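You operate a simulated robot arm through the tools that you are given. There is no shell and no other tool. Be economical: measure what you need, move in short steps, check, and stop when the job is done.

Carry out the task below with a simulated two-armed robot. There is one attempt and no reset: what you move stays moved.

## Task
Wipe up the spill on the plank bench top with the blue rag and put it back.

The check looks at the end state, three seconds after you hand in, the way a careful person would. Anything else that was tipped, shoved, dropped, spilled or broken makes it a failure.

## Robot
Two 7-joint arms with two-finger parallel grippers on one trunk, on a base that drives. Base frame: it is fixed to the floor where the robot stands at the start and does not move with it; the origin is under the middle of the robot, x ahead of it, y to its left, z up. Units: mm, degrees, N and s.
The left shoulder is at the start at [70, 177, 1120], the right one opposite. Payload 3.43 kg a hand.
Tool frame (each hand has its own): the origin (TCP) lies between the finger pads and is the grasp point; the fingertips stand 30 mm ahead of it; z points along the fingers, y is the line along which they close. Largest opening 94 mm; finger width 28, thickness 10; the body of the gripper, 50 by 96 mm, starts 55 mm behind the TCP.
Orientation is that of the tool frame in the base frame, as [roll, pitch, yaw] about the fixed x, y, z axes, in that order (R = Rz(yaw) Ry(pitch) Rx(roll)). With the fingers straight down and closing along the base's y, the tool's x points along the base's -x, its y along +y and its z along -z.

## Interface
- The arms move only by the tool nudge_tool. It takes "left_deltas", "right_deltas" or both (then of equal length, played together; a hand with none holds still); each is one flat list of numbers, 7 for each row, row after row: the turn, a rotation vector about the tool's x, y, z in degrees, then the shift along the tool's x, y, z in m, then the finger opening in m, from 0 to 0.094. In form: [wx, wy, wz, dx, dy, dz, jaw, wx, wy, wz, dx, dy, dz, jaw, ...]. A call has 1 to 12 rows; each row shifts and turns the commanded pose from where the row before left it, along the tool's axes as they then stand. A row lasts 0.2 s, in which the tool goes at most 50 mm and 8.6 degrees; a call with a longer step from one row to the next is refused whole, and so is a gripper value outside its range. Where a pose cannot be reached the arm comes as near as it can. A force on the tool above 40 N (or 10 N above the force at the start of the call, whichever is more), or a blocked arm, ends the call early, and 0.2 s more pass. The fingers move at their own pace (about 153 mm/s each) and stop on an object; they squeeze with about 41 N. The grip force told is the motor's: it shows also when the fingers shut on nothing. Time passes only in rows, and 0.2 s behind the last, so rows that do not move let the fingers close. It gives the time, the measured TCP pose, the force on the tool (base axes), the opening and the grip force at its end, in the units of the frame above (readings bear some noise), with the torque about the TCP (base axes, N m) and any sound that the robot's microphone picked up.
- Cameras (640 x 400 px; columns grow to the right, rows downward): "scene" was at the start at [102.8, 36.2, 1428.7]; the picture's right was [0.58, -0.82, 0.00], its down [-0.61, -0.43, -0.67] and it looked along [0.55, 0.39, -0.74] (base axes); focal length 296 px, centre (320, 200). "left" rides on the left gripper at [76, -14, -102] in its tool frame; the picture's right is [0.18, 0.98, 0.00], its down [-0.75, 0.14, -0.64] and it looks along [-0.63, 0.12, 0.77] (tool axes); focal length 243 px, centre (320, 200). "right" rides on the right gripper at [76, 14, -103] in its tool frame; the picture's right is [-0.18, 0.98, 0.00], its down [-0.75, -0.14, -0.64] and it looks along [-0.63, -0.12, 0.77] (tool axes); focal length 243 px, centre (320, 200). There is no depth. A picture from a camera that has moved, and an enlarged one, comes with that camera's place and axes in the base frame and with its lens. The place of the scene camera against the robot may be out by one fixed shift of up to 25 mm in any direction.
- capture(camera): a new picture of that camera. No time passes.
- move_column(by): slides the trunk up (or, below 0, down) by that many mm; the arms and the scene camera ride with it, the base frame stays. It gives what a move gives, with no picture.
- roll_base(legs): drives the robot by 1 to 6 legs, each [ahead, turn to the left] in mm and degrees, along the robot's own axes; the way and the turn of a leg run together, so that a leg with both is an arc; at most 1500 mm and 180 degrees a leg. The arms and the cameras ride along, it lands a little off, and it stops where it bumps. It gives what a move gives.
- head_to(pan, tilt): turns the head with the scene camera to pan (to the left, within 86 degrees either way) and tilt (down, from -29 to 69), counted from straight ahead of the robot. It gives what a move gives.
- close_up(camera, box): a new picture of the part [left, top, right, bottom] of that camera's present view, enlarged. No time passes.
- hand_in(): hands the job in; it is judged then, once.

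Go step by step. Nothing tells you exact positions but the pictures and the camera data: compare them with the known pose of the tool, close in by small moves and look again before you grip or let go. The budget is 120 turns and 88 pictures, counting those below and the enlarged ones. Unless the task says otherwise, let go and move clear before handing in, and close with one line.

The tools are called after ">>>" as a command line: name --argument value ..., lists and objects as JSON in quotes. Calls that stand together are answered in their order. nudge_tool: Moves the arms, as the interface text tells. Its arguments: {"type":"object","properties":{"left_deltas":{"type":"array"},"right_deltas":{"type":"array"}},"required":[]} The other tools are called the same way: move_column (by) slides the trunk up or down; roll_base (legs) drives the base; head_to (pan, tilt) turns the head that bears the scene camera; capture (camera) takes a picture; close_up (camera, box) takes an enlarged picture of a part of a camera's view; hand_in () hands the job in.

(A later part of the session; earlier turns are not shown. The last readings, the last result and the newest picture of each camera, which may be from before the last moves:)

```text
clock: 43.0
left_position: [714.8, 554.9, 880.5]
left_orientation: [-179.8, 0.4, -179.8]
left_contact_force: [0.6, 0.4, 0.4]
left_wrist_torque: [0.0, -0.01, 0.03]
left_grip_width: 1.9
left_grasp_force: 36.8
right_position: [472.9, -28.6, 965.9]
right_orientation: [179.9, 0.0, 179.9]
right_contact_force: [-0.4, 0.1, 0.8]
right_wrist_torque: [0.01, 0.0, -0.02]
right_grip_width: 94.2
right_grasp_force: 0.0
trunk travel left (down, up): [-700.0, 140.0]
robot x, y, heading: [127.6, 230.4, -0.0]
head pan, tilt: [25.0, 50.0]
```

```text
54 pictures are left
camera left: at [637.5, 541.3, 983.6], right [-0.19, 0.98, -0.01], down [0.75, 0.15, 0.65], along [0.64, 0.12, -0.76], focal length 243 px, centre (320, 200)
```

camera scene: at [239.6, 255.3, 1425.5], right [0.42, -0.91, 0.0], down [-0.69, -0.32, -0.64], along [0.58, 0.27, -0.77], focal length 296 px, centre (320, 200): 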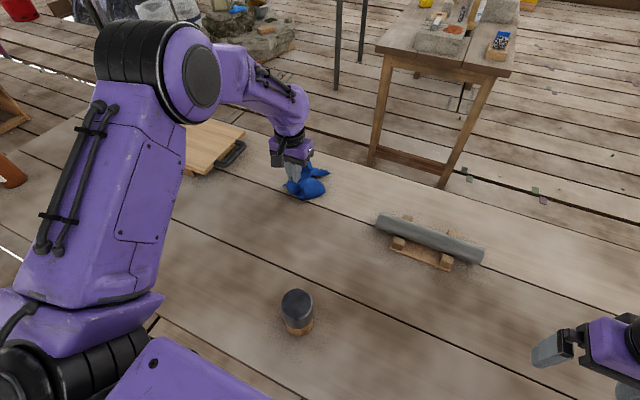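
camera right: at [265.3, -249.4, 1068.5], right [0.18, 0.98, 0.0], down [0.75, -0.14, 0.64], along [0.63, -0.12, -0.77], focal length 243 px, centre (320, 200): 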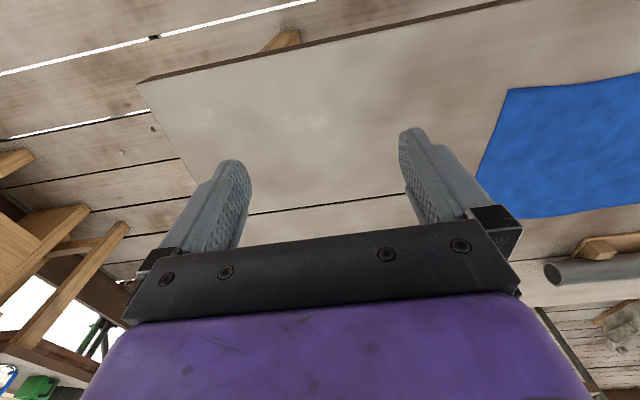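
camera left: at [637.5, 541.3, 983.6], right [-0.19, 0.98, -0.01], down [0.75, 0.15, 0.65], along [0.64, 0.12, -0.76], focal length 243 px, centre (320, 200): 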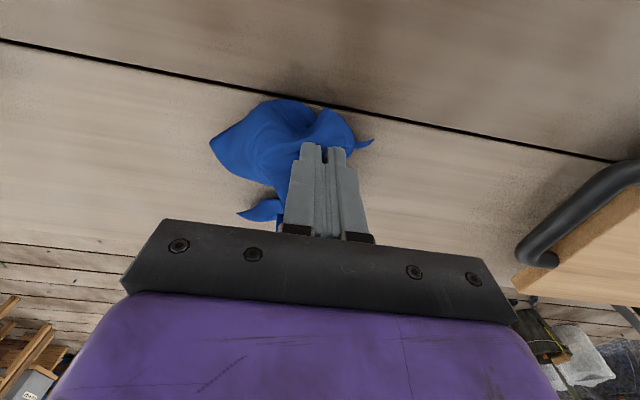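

The rag is bunched over the spill. I'll press down lightly and start wiping strokes.

>>> nudge_tool --left_deltas '[0, 0, 0, 0, 0, 0.02, 0, 0, 0, 0, 0, 0, 0.015, 0, 0, 0, 0, 0, 0, 0.005, 0, 0, 0, 0, 0, -0.025, 0, 0, 0, 0, 0, 0, -0.025, 0, 0, 0, 0, 0, -0.025, 0, 0, 0, 0, 0, 0, 0, 0.025, 0, 0, 0, 0, 0, 0, 0.025, 0, 0, 0, 0, 0, 0, 0.025, 0, 0]'

>>> capture --camera "left"

```text
clock: 45.0
left_position: [741.1, 579.7, 840.5]
left_orientation: [-179.7, 0.5, -179.7]
left_contact_force: [0.1, 0.2, 0.1]
left_wrist_torque: [-0.02, -0.01, 0.03]
left_grip_width: 2.1
left_grasp_force: 36.8
right_position: [472.6, -27.9, 966.5]
right_orientation: [179.9, 0.0, 180.0]
right_contact_force: [0.2, -0.6, 0.8]
right_wrist_torque: [0.01, 0.03, -0.03]
right_grip_width: 94.2
right_grasp_force: 0.1
trunk travel left (down, up): [-700.0, 140.0]
robot x, y, heading: [134.0, 232.9, -0.1]
head pan, tilt: [25.0, 50.0]
```

```text
53 pictures are left
camera left: at [662.9, 564.7, 943.8], right [-0.19, 0.98, -0.01], down [0.75, 0.15, 0.65], along [0.64, 0.12, -0.76], focal length 243 px, centre (320, 200)
```

left: 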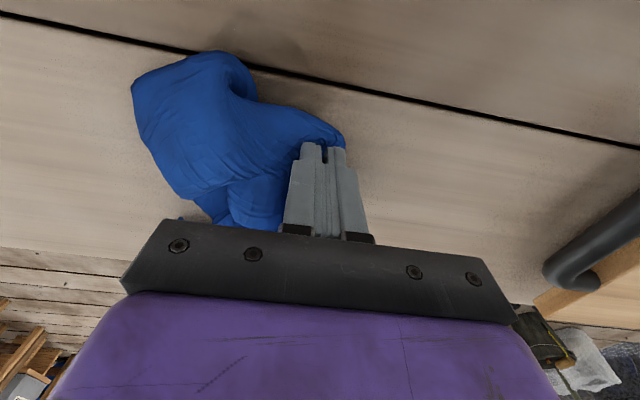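

A dark part of the spill still shows near the plank gap. I'll press a bit lower and zigzag over the whole area.

>>> nudge_tool --left_deltas '[0, 0, 0, 0.035, 0, 0.003, 0, 0, 0, 0, 0.035, 0, 0.001, 0, 0, 0, 0, 0.02, -0.02, 0, 0, 0, 0, 0, -0.04, -0.005, 0, 0, 0, 0, 0, -0.04, -0.005, 0, 0, 0, 0, 0, 0.035, -0.01, 0, 0, 0, 0, 0, 0.035, -0.01, 0, 0, 0, 0, 0, -0.04, -0.01, 0, 0, 0, 0, 0, -0.04, -0.01, 0, 0, 0, 0, 0, 0, 0.04, 0, 0, 0, 0, 0, 0, 0.04, 0, 0, 0, 0, 0, 0, 0.03, 0, 0]'

>>> capture --camera "left"

>>> capture --camera "scene"

```text
clock: 47.6
left_position: [740.2, 620.2, 835.7]
left_orientation: [-179.7, 0.4, -179.7]
left_contact_force: [-0.9, -1.0, -1.2]
left_wrist_torque: [-0.01, -0.02, 0.01]
left_grip_width: 2.2
left_grasp_force: 36.8
right_position: [473.5, -29.3, 967.0]
right_orientation: [179.9, -0.1, 179.9]
right_contact_force: [0.6, 0.2, -0.2]
right_wrist_torque: [-0.01, 0.0, 0.0]
right_grip_width: 93.9
right_grasp_force: 0.0
trunk travel left (down, up): [-700.0, 140.0]
robot x, y, heading: [129.7, 234.0, 0.1]
head pan, tilt: [25.0, 50.0]
```

```text
52 pictures are left
camera left: at [662.6, 605.7, 938.7], right [-0.19, 0.98, -0.01], down [0.75, 0.15, 0.65], along [0.64, 0.12, -0.76], focal length 243 px, centre (320, 200)
```

left: 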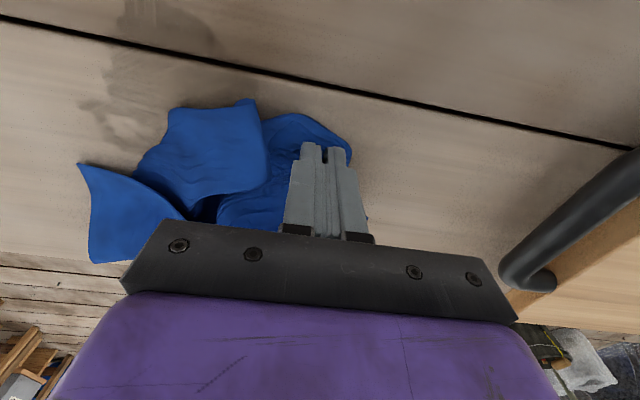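

```text
51 pictures are left
camera scene: at [238.4, 255.6, 1425.6], right [0.42, -0.91, 0.0], down [-0.69, -0.32, -0.64], along [0.58, 0.27, -0.77], focal length 296 px, centre (320, 200)
```

scene: 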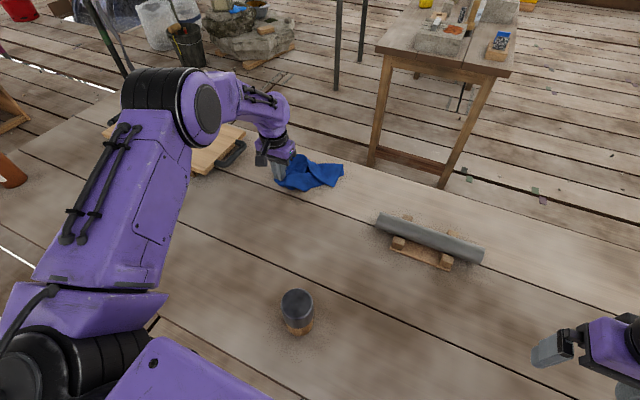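

>>> close_up --camera "left" --box '[40, 0, 300, 162]'

```text
2.46 times, centred on (170, 81) of left
camera zoom: at [662.6, 605.7, 938.7], right [-0.19, 0.98, -0.01], down [0.75, 0.15, 0.65], along [0.64, 0.12, -0.76], focal length 597 px, centre (689, 493)
```

zoom: 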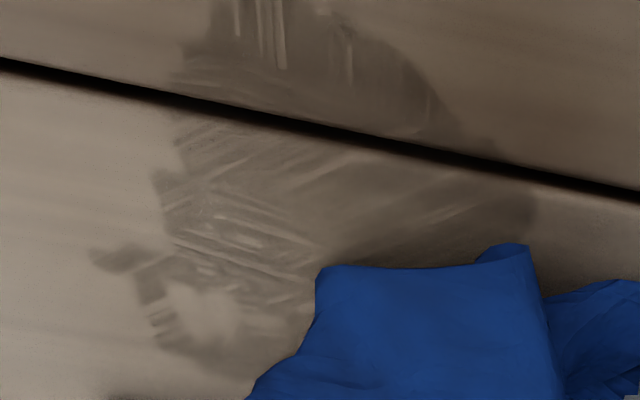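

The wiping works: streaks show where cloth was pressed. I'll press slightly harder and raster the whole patch in close strokes.

>>> nudge_tool --left_deltas '[0, 0, 0, -0.03, 0, 0.002, 0, 0, 0, 0, 0, -0.045, 0.001, 0, 0, 0, 0, 0, -0.047, 0.001, 0, 0, 0, 0, 0, -0.047, 0, 0, 0, 0, 0, 0.014, 0, 0, 0, 0, 0, 0, 0, 0.04, 0, 0, 0, 0, 0, 0, 0.04, 0, 0, 0, 0, 0, 0, 0.035, 0, 0, 0, 0, 0, 0.014, 0, 0, 0, 0, 0, 0, 0, -0.04, 0, 0, 0, 0, 0, 0, -0.04, 0, 0, 0, 0, 0, 0, -0.035, 0, 0]'

>>> capture --camera "left"

```text
clock: 50.2
left_position: [743.4, 479.8, 833.6]
left_orientation: [-179.8, 0.4, -179.7]
left_contact_force: [-0.4, 1.7, 7.6]
left_wrist_torque: [0.09, 0.01, 0.02]
left_grip_width: 2.0
left_grasp_force: 36.8
right_position: [472.2, -30.5, 966.6]
right_orientation: [179.7, 0.1, 179.9]
right_contact_force: [0.4, 0.3, 0.6]
right_wrist_torque: [0.02, -0.02, 0.01]
right_grip_width: 94.1
right_grasp_force: 0.0
trunk travel left (down, up): [-700.0, 140.0]
robot x, y, heading: [130.1, 234.1, 0.1]
head pan, tilt: [25.0, 50.0]
```

```text
49 pictures are left
camera left: at [664.9, 464.6, 935.9], right [-0.19, 0.98, 0.0], down [0.75, 0.15, 0.65], along [0.64, 0.12, -0.76], focal length 243 px, centre (320, 200)
```

left: 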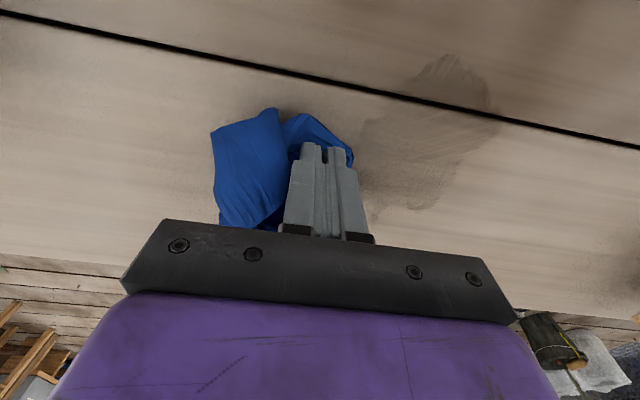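

Progress, at about 8 N contact. I'll continue the raster toward smaller x.

>>> nudge_tool --left_deltas '[0, 0, 0, 0.012, 0, 0, 0, 0, 0, 0, 0, 0.04, 0, 0, 0, 0, 0, 0, 0.04, 0, 0, 0, 0, 0, 0, 0.04, 0, 0, 0, 0, 0, 0.012, 0, 0, 0, 0, 0, 0, 0, -0.04, 0, 0, 0, 0, 0, 0, -0.04, 0, 0, 0, 0, 0, 0, -0.04, 0, 0, 0, 0, 0, 0.012, 0, 0, 0, 0, 0, 0, 0, 0.04, 0, 0, 0, 0, 0, 0, 0.04, 0, 0, 0, 0, 0, 0, 0.04, 0, 0]'

>>> nudge_tool --left_deltas '[0, 0, 0, 0.012, 0, 0, 0, 0, 0, 0, 0, -0.04, 0, 0, 0, 0, 0, 0, -0.04, 0, 0, 0, 0, 0, 0, -0.04, 0, 0, 0, 0, 0, 0.012, 0, 0, 0, 0, 0, 0, 0, 0.04, 0, 0, 0, 0, 0, 0, 0.04, 0, 0, 0, 0, 0, 0, 0.04, 0, 0, 0, 0, 0, 0.012, 0, 0, 0, 0, 0, 0, 0, -0.04, 0, 0, 0, 0, 0, 0, -0.04, 0, 0, 0, 0, 0, 0, -0.04, 0, 0]'

>>> capture --camera "left"

```text
clock: 52.9
left_position: [708.3, 601.1, 833.4]
left_orientation: [-179.9, 0.6, -179.9]
left_contact_force: [-0.5, -2.1, 7.3]
left_wrist_torque: [-0.13, -0.08, 0.05]
left_grip_width: 2.0
left_grasp_force: 36.6
right_position: [471.8, -28.6, 967.7]
right_orientation: [179.9, 0.1, 179.9]
right_contact_force: [-0.2, 0.2, 0.4]
right_wrist_torque: [-0.01, -0.02, 0.03]
right_grip_width: 94.0
right_grasp_force: 0.1
trunk travel left (down, up): [-700.0, 140.0]
robot x, y, heading: [134.1, 232.9, 0.0]
head pan, tilt: [25.0, 50.0]
```

```text
clock: 55.5
left_position: [669.1, 479.4, 833.3]
left_orientation: [-179.8, 0.3, -179.8]
left_contact_force: [0.5, 1.5, 2.6]
left_wrist_torque: [0.03, -0.02, 0.05]
left_grip_width: 2.2
left_grasp_force: 36.9
right_position: [473.1, -29.5, 966.2]
right_orientation: [179.8, -0.1, 179.9]
right_contact_force: [-0.4, -1.0, -0.1]
right_wrist_torque: [0.01, 0.01, -0.03]
right_grip_width: 94.2
right_grasp_force: 0.0
trunk travel left (down, up): [-700.0, 140.0]
robot x, y, heading: [130.3, 232.3, -0.2]
head pan, tilt: [25.0, 50.0]
```

```text
48 pictures are left
camera left: at [590.7, 465.4, 936.6], right [-0.19, 0.98, 0.0], down [0.75, 0.14, 0.65], along [0.64, 0.12, -0.76], focal length 243 px, centre (320, 200)
```

left: 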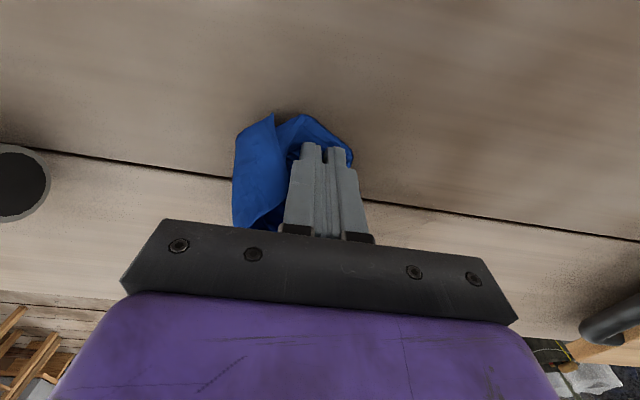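

The visible wood looks clean. I'll lift the rag well up and inspect the whole area.

>>> nudge_tool --left_deltas '[0, 0, 0, 0.01, -0.01, -0.03, 0, 0, 0, 0, 0.01, -0.01, -0.04, 0, 0, 0, 0, 0.01, -0.01, -0.045, 0, 0, 0, 0, 0.01, -0.01, -0.045, 0, 0, 0, 0, 0.01, 0, -0.045, 0, 0, 0, 0, 0.01, 0, -0.045, 0, 0, 0, 0, 0.01, 0, 0, 0]'

>>> capture --camera "left"

>>> close_up --camera "scene" --box '[220, 130, 380, 230]'

```text
clock: 57.0
left_position: [599.2, 441.2, 1080.4]
left_orientation: [-179.9, 0.4, -179.8]
left_contact_force: [0.2, -0.8, -0.3]
left_wrist_torque: [0.0, 0.02, 0.03]
left_grip_width: 1.8
left_grasp_force: 36.9
right_position: [473.3, -30.2, 966.3]
right_orientation: [179.7, -0.1, 179.9]
right_contact_force: [-1.1, -0.8, 0.8]
right_wrist_torque: [-0.03, 0.0, 0.0]
right_grip_width: 94.0
right_grasp_force: 0.0
trunk travel left (down, up): [-700.0, 140.0]
robot x, y, heading: [132.3, 229.4, -0.1]
head pan, tilt: [25.0, 50.0]
```

```text
47 pictures are left
camera left: at [521.5, 426.7, 1183.8], right [-0.19, 0.98, 0.0], down [0.75, 0.15, 0.65], along [0.64, 0.12, -0.76], focal length 243 px, centre (320, 200)
```

left: 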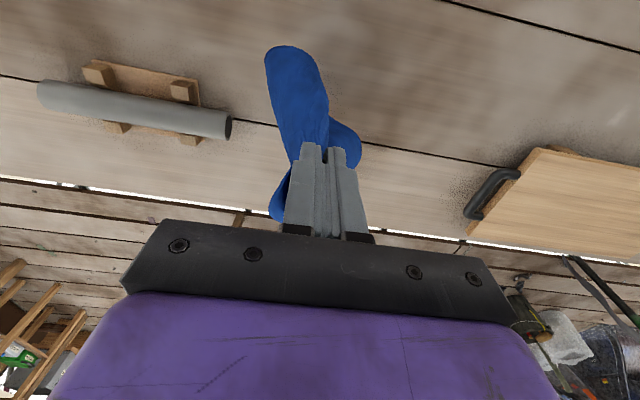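

```text
4.00 times, centred on (300, 180) of scene
camera zoom: at [238.8, 254.8, 1425.5], right [0.42, -0.91, 0.0], down [-0.69, -0.32, -0.64], along [0.58, 0.27, -0.77], focal length 1182 px, centre (400, 280)
```

zoom: 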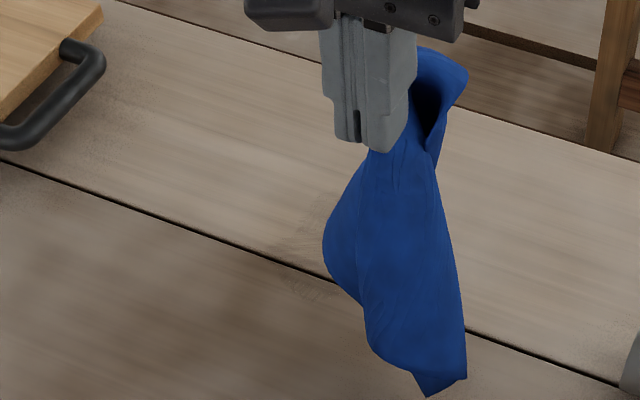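

A faint remnant shows beside the rag. I'll shift the hand out of the line of sight.

>>> nudge_tool --left_deltas '[0, 0, 0, 0.02, 0.04, -0.02, 0, 0, 0, 0, 0.02, 0.04, -0.02, 0, 0, 0, 0, 0.02, 0.04, -0.02, 0, 0, 0, 0, 0.02, 0.03, 0, 0, 0, 0, 0, 0, 0, 0, 0]'

>>> close_up --camera "scene" --box '[240, 150, 400, 250]'

>>> capture --camera "left"

```text
clock: 58.2
left_position: [520.4, 591.1, 1140.0]
left_orientation: [-179.9, 0.4, -179.7]
left_contact_force: [0.7, 0.3, -0.7]
left_wrist_torque: [-0.02, 0.02, 0.02]
left_grip_width: 2.3
left_grasp_force: 36.8
right_position: [474.1, -30.4, 965.9]
right_orientation: [179.9, 0.0, 180.0]
right_contact_force: [-0.7, 0.4, -0.4]
right_wrist_torque: [0.02, 0.05, 0.03]
right_grip_width: 94.0
right_grasp_force: 0.1
trunk travel left (down, up): [-700.0, 140.0]
robot x, y, heading: [131.9, 228.9, -0.0]
head pan, tilt: [25.0, 50.0]
```

```text
4.00 times, centred on (320, 200) of scene
camera zoom: at [239.4, 253.3, 1425.5], right [0.42, -0.91, 0.0], down [-0.69, -0.32, -0.64], along [0.58, 0.27, -0.77], focal length 1182 px, centre (320, 200)
```

zoom: 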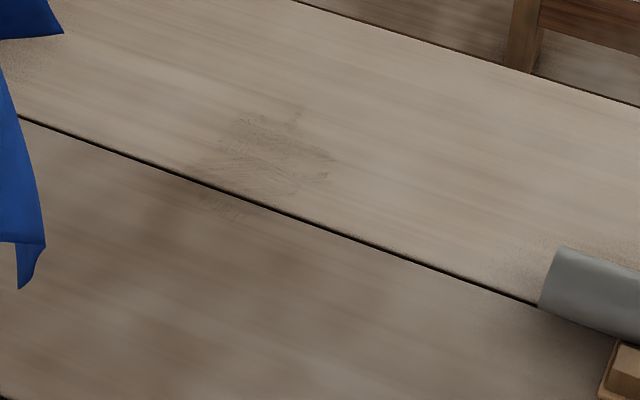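

```text
44 pictures are left
camera left: at [442.7, 576.0, 1243.3], right [-0.19, 0.98, 0.0], down [0.75, 0.15, 0.65], along [0.64, 0.12, -0.76], focal length 243 px, centre (320, 200)
```

left: 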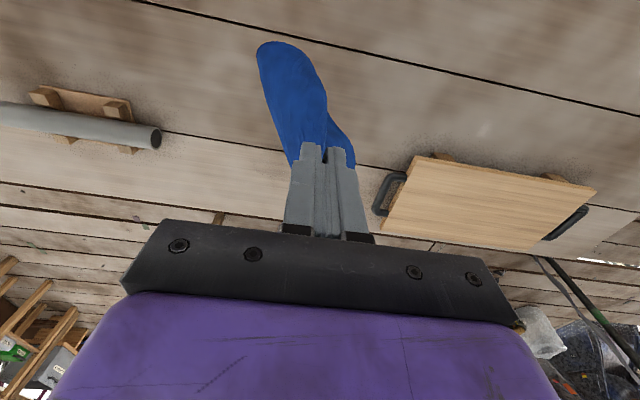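

A faint residue remains around (669–783, 476–565). I'll bring the rag back and wipe again, this time along x with a little more pressure.

>>> nudge_tool --left_deltas '[0, 0, 0, -0.045, -0.02, 0.01, 0, 0, 0, 0, -0.045, -0.02, 0.01, 0, 0, 0, 0, -0.045, -0.02, 0.01, 0, 0, 0, 0, -0.045, -0.02, 0.03, 0, 0, 0, 0, -0.02, -0.01, 0.04, 0, 0, 0, 0, 0, -0.01, 0.045, 0, 0, 0, 0, 0, 0, 0.045, 0, 0, 0, 0, 0, 0, 0.045, 0, 0, 0, 0, 0, 0, 0.045, 0, 0, 0, 0, 0, 0, 0.02, 0, 0, 0, 0, 0, 0, 0.005, 0]'

>>> capture --camera "left"

```text
refused: row 1 steps farther than a row can; nothing moved
```

```text
43 pictures are left
camera left: at [442.7, 576.0, 1243.3], right [-0.19, 0.98, 0.0], down [0.75, 0.15, 0.65], along [0.64, 0.12, -0.76], focal length 243 px, centre (320, 200)
```

left: 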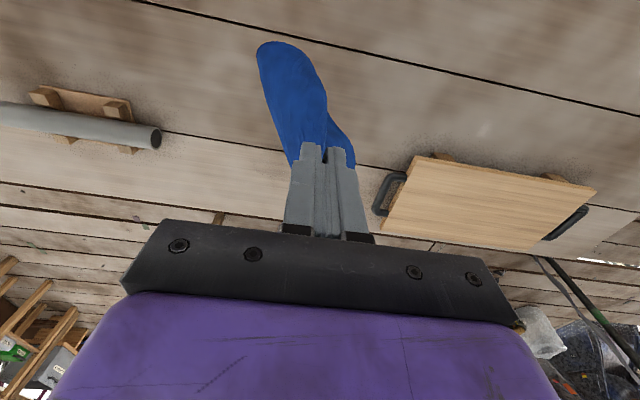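

>>> nudge_tool --left_deltas '[0, 0, 0, -0.042, -0.018, 0.01, 0, 0, 0, 0, -0.042, -0.018, 0.01, 0, 0, 0, 0, -0.042, -0.018, 0.01, 0, 0, 0, 0, -0.038, -0.01, 0.025, 0, 0, 0, 0, -0.03, 0, 0.035, 0, 0, 0, 0, -0.01, 0, 0.045, 0, 0, 0, 0, 0, 0, 0.045, 0, 0, 0, 0, 0, 0, 0.045, 0, 0, 0, 0, 0, 0, 0.045, 0, 0, 0, 0, 0, 0, 0.02, 0, 0, 0, 0, 0, 0, 0.015, 0]'

>>> capture --camera "left"

```text
clock: 60.6
left_position: [725.6, 525.9, 837.1]
left_orientation: [-179.7, 0.5, -179.8]
left_contact_force: [-1.7, 1.2, 8.7]
left_wrist_torque: [-0.02, -0.08, 0.02]
left_grip_width: 2.0
left_grasp_force: 36.9
right_position: [471.1, -28.9, 967.5]
right_orientation: [179.9, 0.1, 179.8]
right_contact_force: [-0.5, -0.4, 0.7]
right_wrist_torque: [0.01, 0.02, 0.01]
right_grip_width: 93.8
right_grasp_force: 0.1
trunk travel left (down, up): [-700.0, 140.0]
robot x, y, heading: [130.7, 232.2, -0.0]
head pan, tilt: [25.0, 50.0]
```

```text
42 pictures are left
camera left: at [647.3, 511.2, 940.1], right [-0.19, 0.98, 0.0], down [0.75, 0.15, 0.65], along [0.64, 0.12, -0.76], focal length 243 px, centre (320, 200)
```

left: 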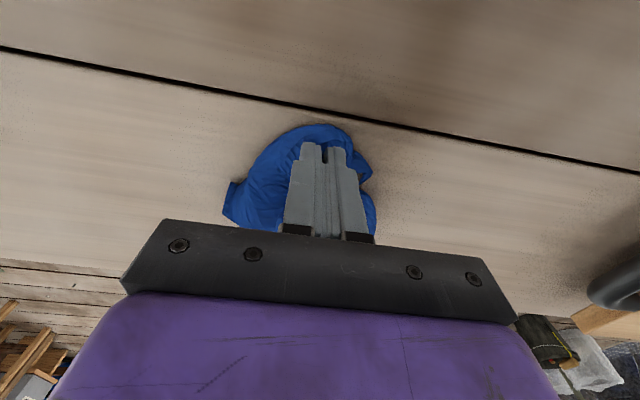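

The bunch is under pressure right on the patch. I'll do strokes along x, stepping through y.

>>> nudge_tool --left_deltas '[0, 0, 0, -0.045, 0, 0.001, 0, 0, 0, 0, 0.04, -0.012, 0.001, 0, 0, 0, 0, 0.045, 0, 0, 0, 0, 0, 0, 0.03, 0, 0, 0, 0, 0, 0, -0.04, -0.012, 0, 0, 0, 0, 0, -0.04, 0, 0, 0, 0, 0, 0, -0.035, 0, 0, 0, 0, 0, 0, 0.04, -0.012, 0, 0, 0, 0, 0, 0.04, 0, 0, 0, 0, 0, 0, 0.035, 0, 0, 0, 0, 0, 0, -0.04, -0.012, 0, 0, 0, 0, 0, -0.04, 0, 0, 0]'

>>> nudge_tool --left_deltas '[0, 0, 0, -0.035, 0, 0, 0, 0, 0, 0, 0, 0.045, 0.001, 0, 0, 0, 0, 0, 0.045, 0, 0, 0, 0, 0, 0.04, 0, 0, 0, 0, 0, 0, 0.04, 0, 0, 0, 0, 0, 0, 0.035, 0, 0, 0, 0, 0, 0, -0.04, 0.012, 0, 0, 0, 0, 0, -0.04, 0, 0, 0, 0, 0, 0, -0.035, 0, 0, 0, 0, 0, 0, 0.04, 0.012, 0, 0, 0, 0, 0, 0.04, 0, 0, 0, 0, 0, 0, 0.035, 0, 0, 0]'

>>> capture --camera "left"

```text
clock: 63.2
left_position: [736.0, 476.5, 836.3]
left_orientation: [-179.8, 0.4, -179.8]
left_contact_force: [-0.6, -0.4, 5.6]
left_wrist_torque: [-0.02, 0.01, -0.01]
left_grip_width: 2.1
left_grasp_force: 37.1
right_position: [473.2, -30.4, 967.2]
right_orientation: [179.9, 0.1, 179.9]
right_contact_force: [0.1, 0.0, 1.1]
right_wrist_torque: [0.01, 0.01, 0.0]
right_grip_width: 94.2
right_grasp_force: 0.0
trunk travel left (down, up): [-700.0, 140.0]
robot x, y, heading: [132.7, 232.9, 0.1]
head pan, tilt: [25.0, 50.0]
```

```text
clock: 65.8
left_position: [653.7, 591.5, 837.3]
left_orientation: [-179.7, 0.4, -179.8]
left_contact_force: [3.6, -0.6, 9.7]
left_wrist_torque: [0.0, -0.17, 0.0]
left_grip_width: 1.9
left_grasp_force: 37.1
right_position: [471.8, -29.9, 965.9]
right_orientation: [179.9, 0.1, 179.8]
right_contact_force: [0.4, -1.0, 0.3]
right_wrist_torque: [-0.03, 0.04, 0.01]
right_grip_width: 94.2
right_grasp_force: 0.1
trunk travel left (down, up): [-700.0, 140.0]
robot x, y, heading: [132.9, 229.7, 0.4]
head pan, tilt: [25.0, 50.0]
```

```text
41 pictures are left
camera left: at [575.7, 576.8, 939.1], right [-0.19, 0.98, 0.0], down [0.75, 0.15, 0.65], along [0.64, 0.12, -0.76], focal length 243 px, centre (320, 200)
```

left: 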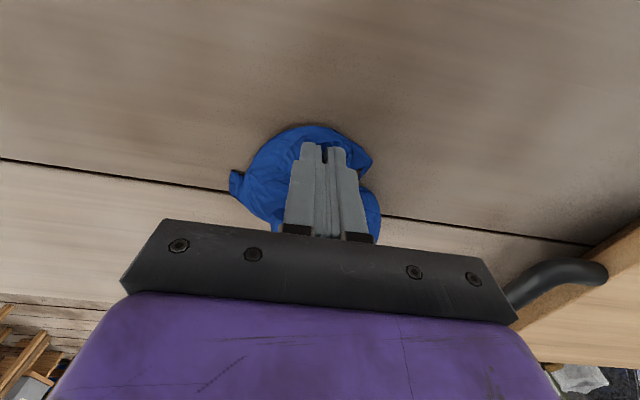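

>>> nudge_tool --left_deltas '[0, 0, 0, 0, 0.005, -0.04, 0, 0, 0, 0, 0.02, 0.005, -0.04, 0, 0, 0, 0, 0.02, 0, -0.045, 0, 0, 0, 0, 0.02, 0, -0.045, 0, 0, 0, 0, 0.02, 0, -0.045, 0, 0, 0, 0, 0.02, 0, -0.045, 0, 0, 0, 0, 0.03, 0, 0, 0]'

>>> close_up --camera "scene" --box '[240, 150, 400, 250]'

>>> capture --camera "scene"

```text
clock: 67.5
left_position: [523.4, 602.0, 1094.3]
left_orientation: [-179.8, 0.5, -179.8]
left_contact_force: [-0.4, 0.8, -0.1]
left_wrist_torque: [0.01, -0.03, -0.03]
left_grip_width: 2.1
left_grasp_force: 36.7
right_position: [472.1, -30.2, 967.6]
right_orientation: [179.9, 0.1, 179.9]
right_contact_force: [0.1, 0.4, -0.5]
right_wrist_torque: [-0.03, -0.02, 0.0]
right_grip_width: 93.9
right_grasp_force: 0.0
trunk travel left (down, up): [-700.0, 140.0]
robot x, y, heading: [130.1, 232.7, 0.1]
head pan, tilt: [25.0, 50.0]
```

```text
4.00 times, centred on (320, 200) of scene
camera zoom: at [237.8, 254.6, 1425.6], right [0.42, -0.91, 0.0], down [-0.69, -0.32, -0.64], along [0.58, 0.27, -0.77], focal length 1182 px, centre (320, 200)
```

zoom: 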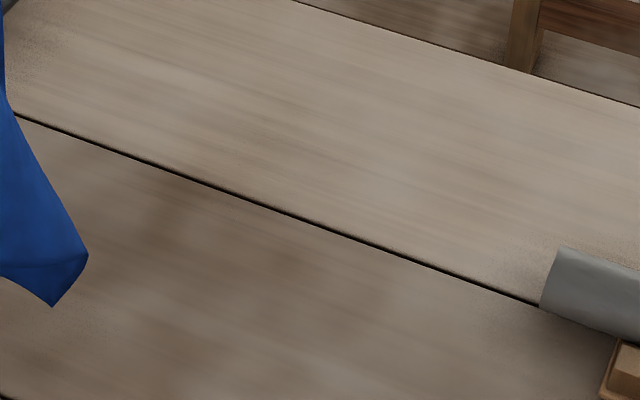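

```text
39 pictures are left
camera scene: at [237.8, 254.6, 1425.6], right [0.42, -0.91, 0.0], down [-0.69, -0.32, -0.64], along [0.58, 0.27, -0.77], focal length 296 px, centre (320, 200)
```

scene: 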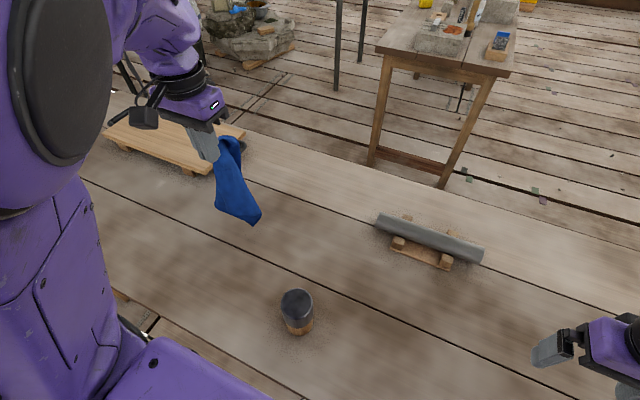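

The wood is clean and the jar, pipe and board are untouched. To lay the rag back flat I'll return by the same safe path: trunk up, hand to its old carrying pose, then drive back.

>>> move_column --by 138

>>> nudge_tool --left_deltas '[0, 0, 0, -0.016, -0.044, 0, 0, 0, 0, 0, -0.016, -0.044, 0, 0, 0, 0, 0, -0.016, -0.044, 0, 0, 0, 0, 0, -0.016, -0.044, 0, 0, 0, 0, 0, -0.014, -0.044, 0, 0, 0, 0, 0, 0, 0, 0, 0]'

>>> roll_base --legs '[[-50, 0], [0, 45], [-330, 0]]'

>>> roll_base --legs '[[0, -45], [150, 0]]'

>>> head_to --pan 0 --tilt 55

>>> capture --camera "scene"

```text
clock: 69.1
left_position: [523.2, 602.6, 1234.0]
left_orientation: [-179.9, 0.3, -179.8]
left_contact_force: [-0.7, -0.1, -0.4]
left_wrist_torque: [0.0, 0.02, 0.03]
left_grip_width: 2.2
left_grasp_force: 36.7
right_position: [472.5, -28.6, 1105.2]
right_orientation: [179.9, 0.0, 179.8]
right_contact_force: [-0.5, -0.2, -0.2]
right_wrist_torque: [0.05, -0.02, 0.03]
right_grip_width: 94.2
right_grasp_force: 0.1
trunk travel left (down, up): [-838.0, 2.0]
robot x, y, heading: [132.7, 230.7, -0.2]
head pan, tilt: [25.0, 50.0]
```

```text
clock: 70.5
left_position: [608.9, 387.8, 1233.7]
left_orientation: [-179.8, 0.5, -179.9]
left_contact_force: [0.1, -0.1, -0.6]
left_wrist_torque: [0.02, 0.03, -0.01]
left_grip_width: 1.9
left_grasp_force: 36.9
left hand out of reach, approached as far as the arm can: row 2
right_position: [473.5, -27.9, 1104.5]
right_orientation: [180.0, 0.1, 179.8]
right_contact_force: [0.2, 0.4, -0.6]
right_wrist_torque: [-0.01, 0.01, 0.02]
right_grip_width: 93.7
right_grasp_force: 0.0
trunk travel left (down, up): [-838.0, 2.0]
robot x, y, heading: [132.2, 231.9, 0.0]
head pan, tilt: [25.0, 50.0]
```

```text
clock: 75.2
left_position: [77.2, 446.2, 1232.0]
left_orientation: [-179.9, 0.3, -135.6]
left_contact_force: [0.8, -0.5, -0.7]
left_wrist_torque: [0.01, 0.02, -0.08]
left_grip_width: 2.1
left_grasp_force: 37.1
right_position: [268.3, 51.7, 1103.2]
right_orientation: [180.0, -0.1, -136.0]
right_contact_force: [0.4, 0.3, -0.2]
right_wrist_torque: [-0.02, 0.02, 0.0]
right_grip_width: 93.9
right_grasp_force: 0.1
trunk travel left (down, up): [-838.0, 2.0]
robot x, y, heading: [-158.8, -0.3, 44.2]
head pan, tilt: [25.0, 50.0]
```

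```text
clock: 78.7
left_position: [466.5, 138.8, 1233.4]
left_orientation: [-179.8, 0.6, 178.7]
left_contact_force: [-0.9, -0.3, 0.4]
left_wrist_torque: [-0.04, -0.02, 0.02]
left_grip_width: 1.8
left_grasp_force: 37.1
right_position: [321.2, -275.6, 1105.0]
right_orientation: [180.0, 0.2, 178.3]
right_contact_force: [0.9, 0.3, 0.1]
right_wrist_torque: [-0.03, 0.0, 0.01]
right_grip_width: 93.9
right_grasp_force: 0.1
trunk travel left (down, up): [-838.0, 2.0]
robot x, y, heading: [-9.9, -9.4, -1.6]
head pan, tilt: [25.0, 50.0]
```

```text
clock: 79.6
left_position: [470.2, 138.3, 1233.0]
left_orientation: [-179.8, 0.5, 178.6]
left_contact_force: [0.0, 0.5, -0.6]
left_wrist_torque: [0.01, 0.0, 0.07]
left_grip_width: 2.0
left_grasp_force: 37.0
right_position: [322.5, -275.8, 1103.9]
right_orientation: [179.9, 0.0, 178.3]
right_contact_force: [-0.3, -0.8, 0.5]
right_wrist_torque: [-0.03, -0.01, 0.02]
right_grip_width: 94.0
right_grasp_force: 0.1
trunk travel left (down, up): [-838.0, 2.0]
robot x, y, heading: [-12.4, -4.0, -1.7]
head pan, tilt: [0.0, 55.0]
```

```text
38 pictures are left
camera scene: at [98.5, -17.0, 1557.0], right [-0.03, -1.0, 0.0], down [-0.82, 0.02, -0.57], along [0.57, -0.02, -0.82], focal length 296 px, centre (320, 200)
```

scene: 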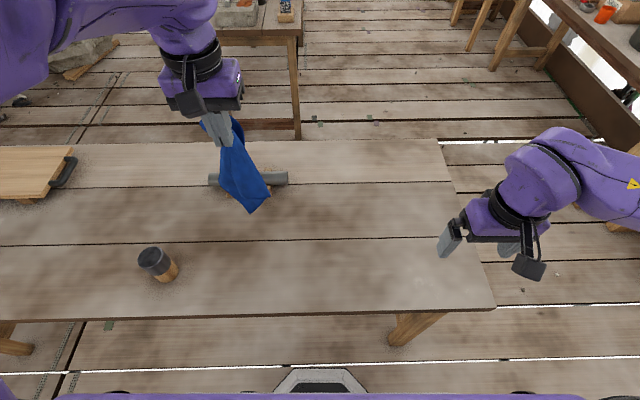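

Back near the starting place. I'll carry the rag over to its right end, lower it until the hem touches, then lay it out toward +y.

>>> nudge_tool --left_deltas '[0, 0, 0, 0, -0.04, 0, 0, 0, 0, 0, 0, -0.04, 0, 0, 0, 0, 0, 0, -0.04, 0, 0, 0, 0, 0, 0, -0.04, 0, 0, 0, 0, 0, 0, -0.04, 0, 0, 0, 0, 0, 0, -0.02, 0, 0, 0, 0, 0, 0, 0, 0, 0]'

>>> move_column --by -138

>>> capture --camera "scene"

```text
clock: 81.4
left_position: [472.8, -73.9, 1259.7]
left_orientation: [-176.3, 1.5, 179.8]
left_contact_force: [-0.1, -0.8, -0.4]
left_wrist_torque: [0.05, 0.03, 0.03]
left_grip_width: 1.9
left_grasp_force: 36.4
right_position: [322.3, -275.8, 1104.5]
right_orientation: [179.9, 0.0, 178.3]
right_contact_force: [0.4, 0.7, -0.2]
right_wrist_torque: [0.0, -0.02, 0.0]
right_grip_width: 94.2
right_grasp_force: 0.0
trunk travel left (down, up): [-838.0, 2.0]
robot x, y, heading: [-13.5, -2.7, -1.4]
head pan, tilt: [0.0, 55.0]
stopped in row 7 (left hand): the arm was blocked; the commanded pose is now the measured one
```

```text
clock: 83.0
left_position: [473.2, -72.9, 1120.1]
left_orientation: [-176.2, 1.4, 180.0]
left_contact_force: [0.5, 0.3, 0.3]
left_wrist_torque: [0.01, 0.01, 0.05]
left_grip_width: 1.7
left_grasp_force: 36.6
right_position: [321.0, -274.5, 966.5]
right_orientation: [179.9, 0.0, 178.3]
right_contact_force: [-0.8, 0.1, -0.1]
right_wrist_torque: [-0.01, 0.01, 0.01]
right_grip_width: 94.0
right_grasp_force: 0.0
trunk travel left (down, up): [-700.0, 140.0]
robot x, y, heading: [-11.2, -9.8, -1.6]
head pan, tilt: [0.0, 55.0]
```

```text
37 pictures are left
camera scene: at [97.7, -17.1, 1419.1], right [-0.03, -1.0, 0.0], down [-0.82, 0.02, -0.57], along [0.57, -0.02, -0.82], focal length 296 px, centre (320, 200)
```

scene: 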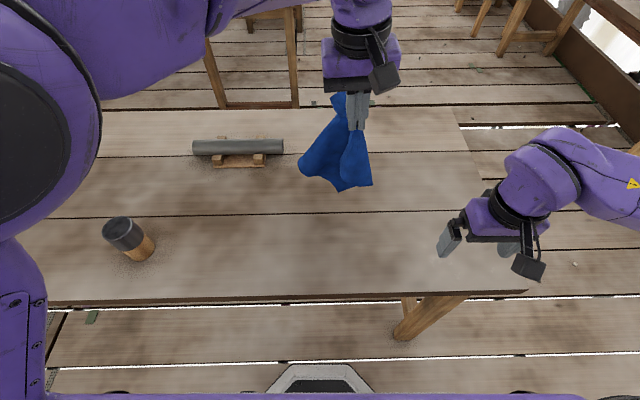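

>>> nudge_tool --left_deltas '[-1.9, 0, 0, 0, 0, 0.03, 0, -1.9, 0, 0, 0, 0, 0.03, 0, 0, 0, 0, 0, 0, 0.02, 0, 0, 0, 0, 0, 0, 0, 0]'

>>> capture --camera "scene"

```text
clock: 84.2
left_position: [488.2, -66.7, 1070.4]
left_orientation: [-175.9, 2.4, -177.8]
left_contact_force: [-0.4, 0.0, -0.3]
left_wrist_torque: [0.02, 0.01, 0.02]
left_grip_width: 1.9
left_grasp_force: 36.5
right_position: [323.1, -274.8, 965.9]
right_orientation: [179.9, 0.0, 178.3]
right_contact_force: [-0.2, 0.1, 0.1]
right_wrist_torque: [-0.01, 0.03, -0.01]
right_grip_width: 94.1
right_grasp_force: 0.1
trunk travel left (down, up): [-700.0, 140.0]
robot x, y, heading: [-11.3, -4.0, -1.7]
head pan, tilt: [0.0, 55.0]
stopped in row 4 (left hand): the arm was blocked; the commanded pose is now the measured one
```

```text
36 pictures are left
camera scene: at [98.0, -16.7, 1419.0], right [-0.03, -1.0, 0.0], down [-0.82, 0.02, -0.57], along [0.57, -0.02, -0.82], focal length 296 px, centre (320, 200)
```

scene: 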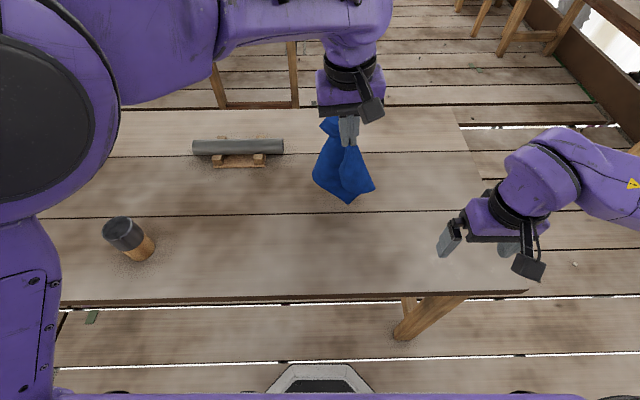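

The hem is just about touching. I'll lay it out diagonally, moving +y and down.

>>> nudge_tool --left_deltas '[0, 0, 0, 0.002, 0.022, 0.022, 0, 0, 0, 0, 0.002, 0.022, 0.022, 0, 0, 0, 0, 0.002, 0.022, 0.022, 0, 0, 0, 0, 0.002, 0.022, 0.022, 0, -0.8, -0.5, 0, 0.002, 0.022, 0.022, 0, -0.8, -0.5, 0, 0.002, 0.022, 0.022, 0, -0.8, -0.5, 0, 0.002, 0.022, 0.022, 0, -0.8, -0.5, 0, 0.002, 0.022, 0.022, 0, -0.8, -0.5, 0, 0.002, 0.022, 0.022, 0]'

>>> capture --camera "scene"

>>> capture --camera "left"

```text
clock: 86.2
left_position: [473.5, 119.9, 859.6]
left_orientation: [180.0, 4.8, -178.0]
left_contact_force: [-0.3, 0.7, -1.1]
left_wrist_torque: [0.01, -0.02, -0.01]
left_grip_width: 1.7
left_grasp_force: 36.9
right_position: [322.9, -273.5, 966.8]
right_orientation: [179.9, 0.1, 178.2]
right_contact_force: [1.2, 0.5, 0.1]
right_wrist_torque: [-0.01, -0.01, 0.01]
right_grip_width: 94.1
right_grasp_force: 0.1
trunk travel left (down, up): [-700.0, 140.0]
robot x, y, heading: [-14.7, -5.5, -1.6]
head pan, tilt: [0.0, 55.0]
```

```text
35 pictures are left
camera scene: at [98.5, -16.4, 1419.0], right [-0.03, -1.0, 0.0], down [-0.82, 0.02, -0.57], along [0.57, -0.02, -0.82], focal length 296 px, centre (320, 200)
```

scene: 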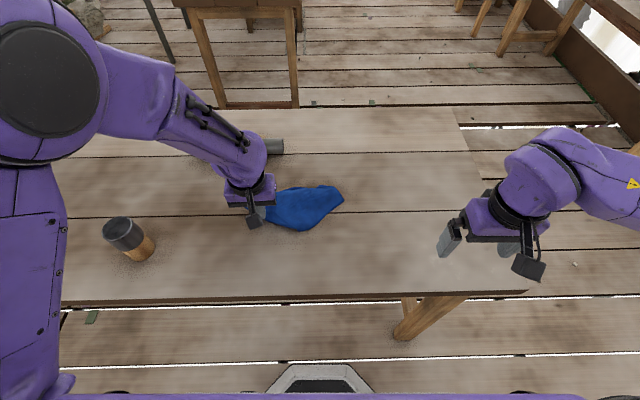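

```text
34 pictures are left
camera left: at [388.7, 102.7, 955.5], right [-0.22, 0.98, -0.01], down [0.69, 0.16, 0.7], along [0.69, 0.14, -0.71], focal length 243 px, centre (320, 200)
```

left: 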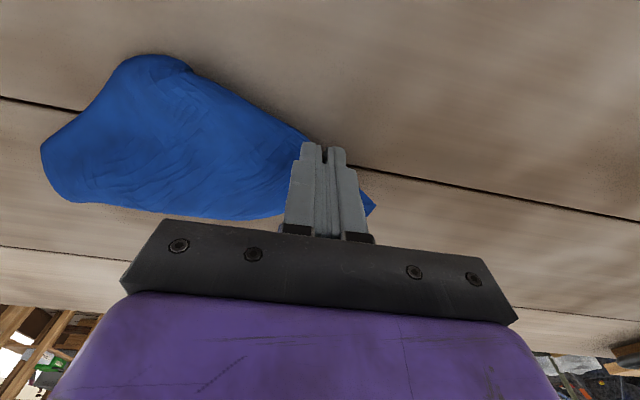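

Rag is laid in a kite shape in the right place. I'll finish lowering, drawing it a bit further +y, then release.

>>> nudge_tool --left_deltas '[0, 2.4, 0, 0, 0.018, 0.01, 0, 0, 2.4, 0, 0, 0.016, 0.008, 0, 0, 0, 0, 0, 0.012, 0.003, 0, 0, 0, 0, 0, 0, 0, 0, 0, 0, 0, 0, 0, 0, 0.015, 0, 0, 0, 0, 0, 0, 0.03, 0, 0, 0, 0, 0, 0, 0.03, 0, 0, 0, 0, 0, -0.02, 0.03, 0, 0, 0, 0, 0, -0.03, 0.04, 0, 0, 0, 0, 0, -0.04, 0.04]'

>>> capture --camera "scene"

>>> capture --camera "left"

```text
clock: 88.4
left_position: [471.7, 164.2, 928.7]
left_orientation: [179.9, 0.1, -178.1]
left_contact_force: [-0.1, 0.9, 0.3]
left_wrist_torque: [0.01, 0.01, 0.0]
left_grip_width: 40.1
left_grasp_force: 0.0
right_position: [320.5, -274.7, 966.2]
right_orientation: [179.8, 0.1, 178.3]
right_contact_force: [-1.1, 0.8, 0.2]
right_wrist_torque: [0.0, -0.01, 0.02]
right_grip_width: 94.1
right_grasp_force: 0.1
trunk travel left (down, up): [-700.0, 140.0]
robot x, y, heading: [-9.6, -4.2, -1.5]
head pan, tilt: [0.0, 55.0]
```

```text
33 pictures are left
camera scene: at [96.4, -17.3, 1419.1], right [-0.03, -1.0, 0.0], down [-0.82, 0.02, -0.57], along [0.57, -0.02, -0.82], focal length 296 px, centre (320, 200)
```

scene: 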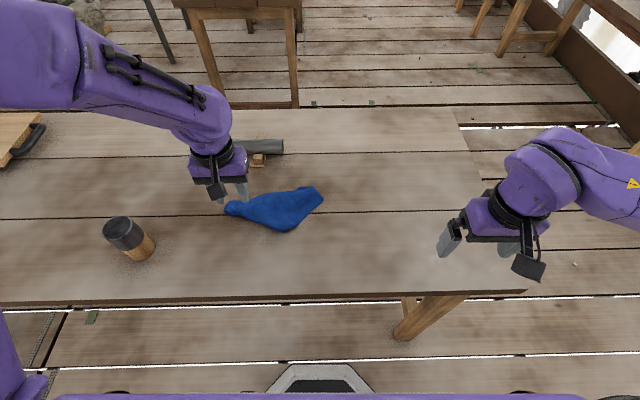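

```text
32 pictures are left
camera left: at [395.0, 146.4, 1031.9], right [-0.22, 0.98, 0.0], down [0.75, 0.17, 0.64], along [0.63, 0.14, -0.77], focal length 243 px, centre (320, 200)
```

left: 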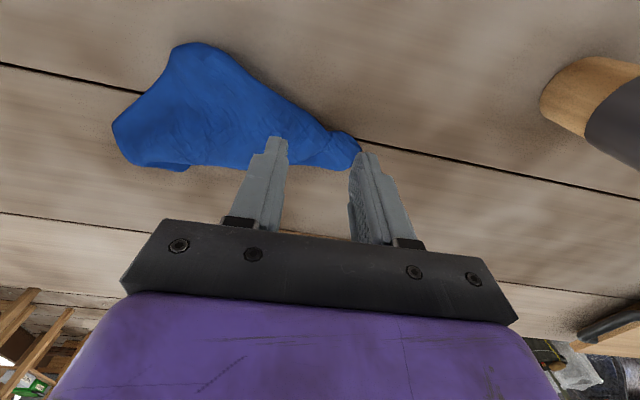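

The rag is back but bunched, its centre about (511, 85) against the original (473, 58). I'll turn the hand 90° to pinch its near lobe and draw it toward the robot to spread and recentre it.

>>> nudge_tool --left_deltas '[0, 0, 8.3, 0, 0, -0.02, 0.06, 0, 0, 8.3, 0, 0, -0.02, 0.06, 0, 0, 8.3, 0, 0, 0, 0.06, 0, 0, 8.3, 0, 0, 0, 0.06, 0, 0, 8.3, 0, 0, 0, 0.06, 0, 0, 8.3, 0, 0, 0, 0.06, 0, 0, 8.3, 0, 0, 0, 0.06, 0, 0, 8.3, 0, 0, 0, 0.06, 0, 0, 8.3, 0, 0, 0, 0.06, 0, 0, 8.3, 0, 0, 0, 0.06, 0, 0, 5, 0, 0, 0, 0.06, 0, 0, 0, 0, 0, 0, 0.06]'

>>> capture --camera "left"

```text
clock: 91.0
left_position: [472.3, 164.9, 968.0]
left_orientation: [179.9, 0.0, 93.9]
left_contact_force: [0.2, 0.0, -0.4]
left_wrist_torque: [0.02, 0.0, 0.02]
left_grip_width: 60.3
left_grasp_force: 0.1
right_position: [322.1, -274.4, 966.9]
right_orientation: [179.9, -0.1, 178.2]
right_contact_force: [0.0, 0.1, -0.6]
right_wrist_torque: [0.02, 0.0, 0.02]
right_grip_width: 94.1
right_grasp_force: 0.0
trunk travel left (down, up): [-700.0, 140.0]
robot x, y, heading: [-11.9, -2.7, -1.6]
head pan, tilt: [0.0, 55.0]
```

```text
31 pictures are left
camera left: at [450.8, 239.6, 1071.5], right [0.97, 0.25, 0.0], down [0.19, -0.74, 0.64], along [0.16, -0.62, -0.77], focal length 243 px, centre (320, 200)
```

left: 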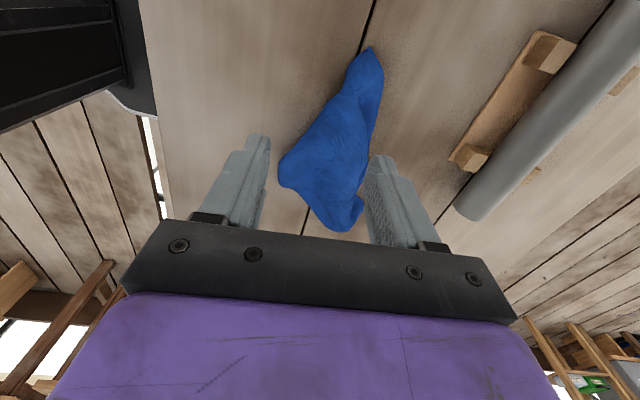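

The near lobe is at about (443, 58). I'll position the fingers astride that edge.

>>> nudge_tool --left_deltas '[0, 0, 0, -0.036, -0.008, 0.015, 0.06, 0, 0, 0, -0.036, -0.008, 0.015, 0.06, 0, 0, 0, -0.037, -0.008, 0.015, 0.06, 0, 0, 0, 0, 0, 0.03, 0.06, 0, 0, 0, 0, 0, 0.035, 0.06, 0, 0, 0, 0, 0, 0, 0.06]'

>>> capture --camera "left"

```text
clock: 92.4
left_position: [455.9, 55.1, 857.0]
left_orientation: [179.9, -0.2, 94.0]
left_contact_force: [0.8, 0.0, 0.0]
left_wrist_torque: [0.01, 0.02, 0.01]
left_grip_width: 59.9
left_grasp_force: 0.2
right_position: [321.0, -275.3, 967.0]
right_orientation: [179.9, 0.1, 178.4]
right_contact_force: [1.1, -0.7, 0.1]
right_wrist_torque: [-0.01, -0.01, -0.02]
right_grip_width: 94.0
right_grasp_force: 0.0
trunk travel left (down, up): [-700.0, 140.0]
robot x, y, heading: [-10.9, -4.1, -1.6]
head pan, tilt: [0.0, 55.0]
```

```text
30 pictures are left
camera left: at [434.7, 129.8, 959.7], right [0.97, 0.25, 0.0], down [0.19, -0.74, 0.64], along [0.16, -0.62, -0.77], focal length 243 px, centre (320, 200)
```

left: 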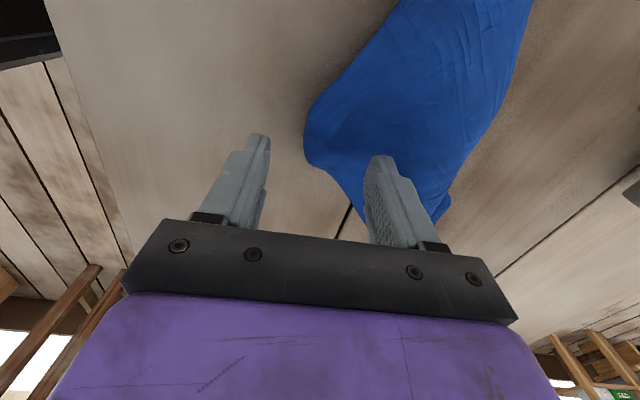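

>>> nudge_tool --left_deltas '[0, 0, 0, 0, 0, 0.01, 0.06, 0, 0, 0, 0, 0, 0.008, 0.06, 0, 0, 0, 0, 0, 0.004, 0.06, 0, 0, 0, 0, 0, 0.002, 0.06, 0, 0, 0, 0, 0, 0, 0.05, 0, 0, 0, 0, 0, 0, 0.04, 0, 0, 0, 0, 0, 0, 0.03, 0, 0, 0, 0, 0, 0, 0.02, 0, 0, 0, 0, 0, 0, 0.01, 0, 0, 0, 0, 0, 0, 0, 0, 0, 0, 0, 0, 0, 0, 0, 0, 0, 0, 0, 0, 0]'

>>> capture --camera "left"

```text
clock: 95.0
left_position: [456.7, 55.3, 833.9]
left_orientation: [179.9, -0.2, 94.0]
left_contact_force: [-0.4, 1.1, 2.3]
left_wrist_torque: [0.04, 0.03, -0.04]
left_grip_width: 1.9
left_grasp_force: 36.9
right_position: [322.3, -274.8, 966.9]
right_orientation: [179.9, -0.1, 178.3]
right_contact_force: [0.9, 0.3, -0.1]
right_wrist_torque: [0.03, 0.0, 0.0]
right_grip_width: 94.1
right_grasp_force: 0.1
trunk travel left (down, up): [-700.0, 140.0]
robot x, y, heading: [-13.6, -5.1, -1.7]
head pan, tilt: [0.0, 55.0]
```

```text
29 pictures are left
camera left: at [435.3, 130.0, 936.8], right [0.97, 0.25, 0.0], down [0.19, -0.74, 0.64], along [0.16, -0.62, -0.77], focal length 243 px, centre (320, 200)
```

left: 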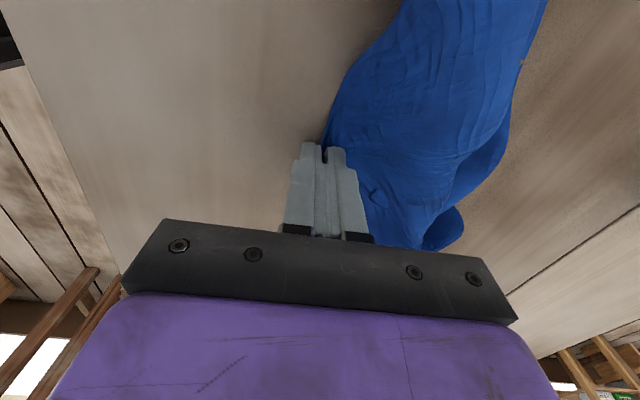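

Cloth is held at 1.9 mm. I'll lift a little and draw it toward the robot.

>>> nudge_tool --left_deltas '[0, 0, 0, 0, 0, -0.008, 0, 0, 0, 0, -0.002, -0.02, -0.004, 0, 0, 0, 0, -0.003, -0.02, 0, 0, 0, 0, 0, -0.003, -0.02, 0, 0, 0, 0, 0, -0.003, -0.02, 0, 0]'

>>> capture --camera "scene"

>>> capture --camera "left"

```text
clock: 96.2
left_position: [375.6, 39.2, 845.9]
left_orientation: [180.0, -0.2, 94.1]
left_contact_force: [0.5, 0.5, 0.5]
left_wrist_torque: [0.01, -0.05, -0.01]
left_grip_width: 1.8
left_grasp_force: 37.1
right_position: [321.3, -275.1, 967.1]
right_orientation: [180.0, 0.1, 178.3]
right_contact_force: [-0.1, -0.4, 0.3]
right_wrist_torque: [0.01, -0.03, -0.01]
right_grip_width: 94.0
right_grasp_force: 0.1
trunk travel left (down, up): [-700.0, 140.0]
robot x, y, heading: [-6.6, 0.2, -1.7]
head pan, tilt: [0.0, 55.0]
```

```text
28 pictures are left
camera scene: at [96.9, -17.6, 1419.1], right [-0.03, -1.0, 0.0], down [-0.82, 0.02, -0.57], along [0.57, -0.02, -0.82], focal length 296 px, centre (320, 200)
```

scene: 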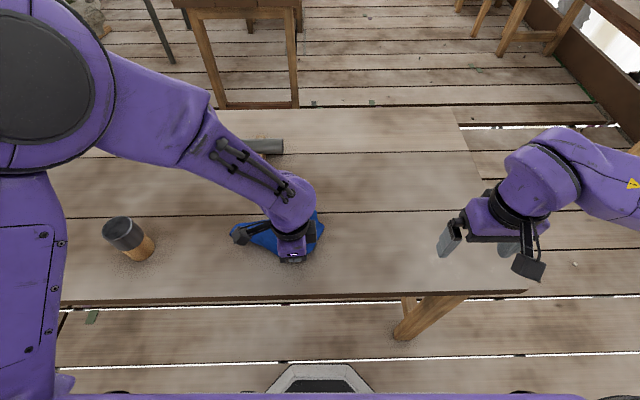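

```text
27 pictures are left
camera left: at [354.6, 112.3, 949.0], right [0.97, 0.25, 0.0], down [0.19, -0.74, 0.64], along [0.16, -0.62, -0.77], focal length 243 px, centre (320, 200)
```

left: 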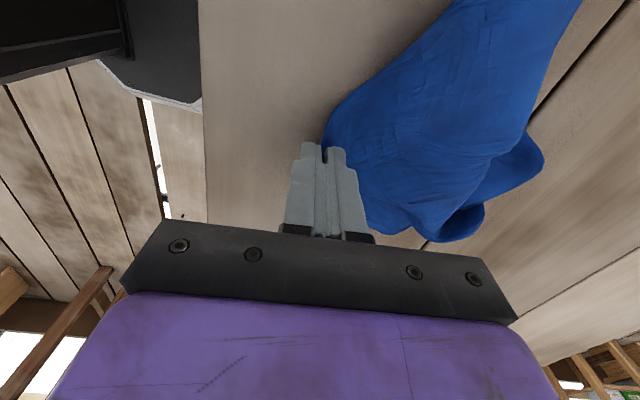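

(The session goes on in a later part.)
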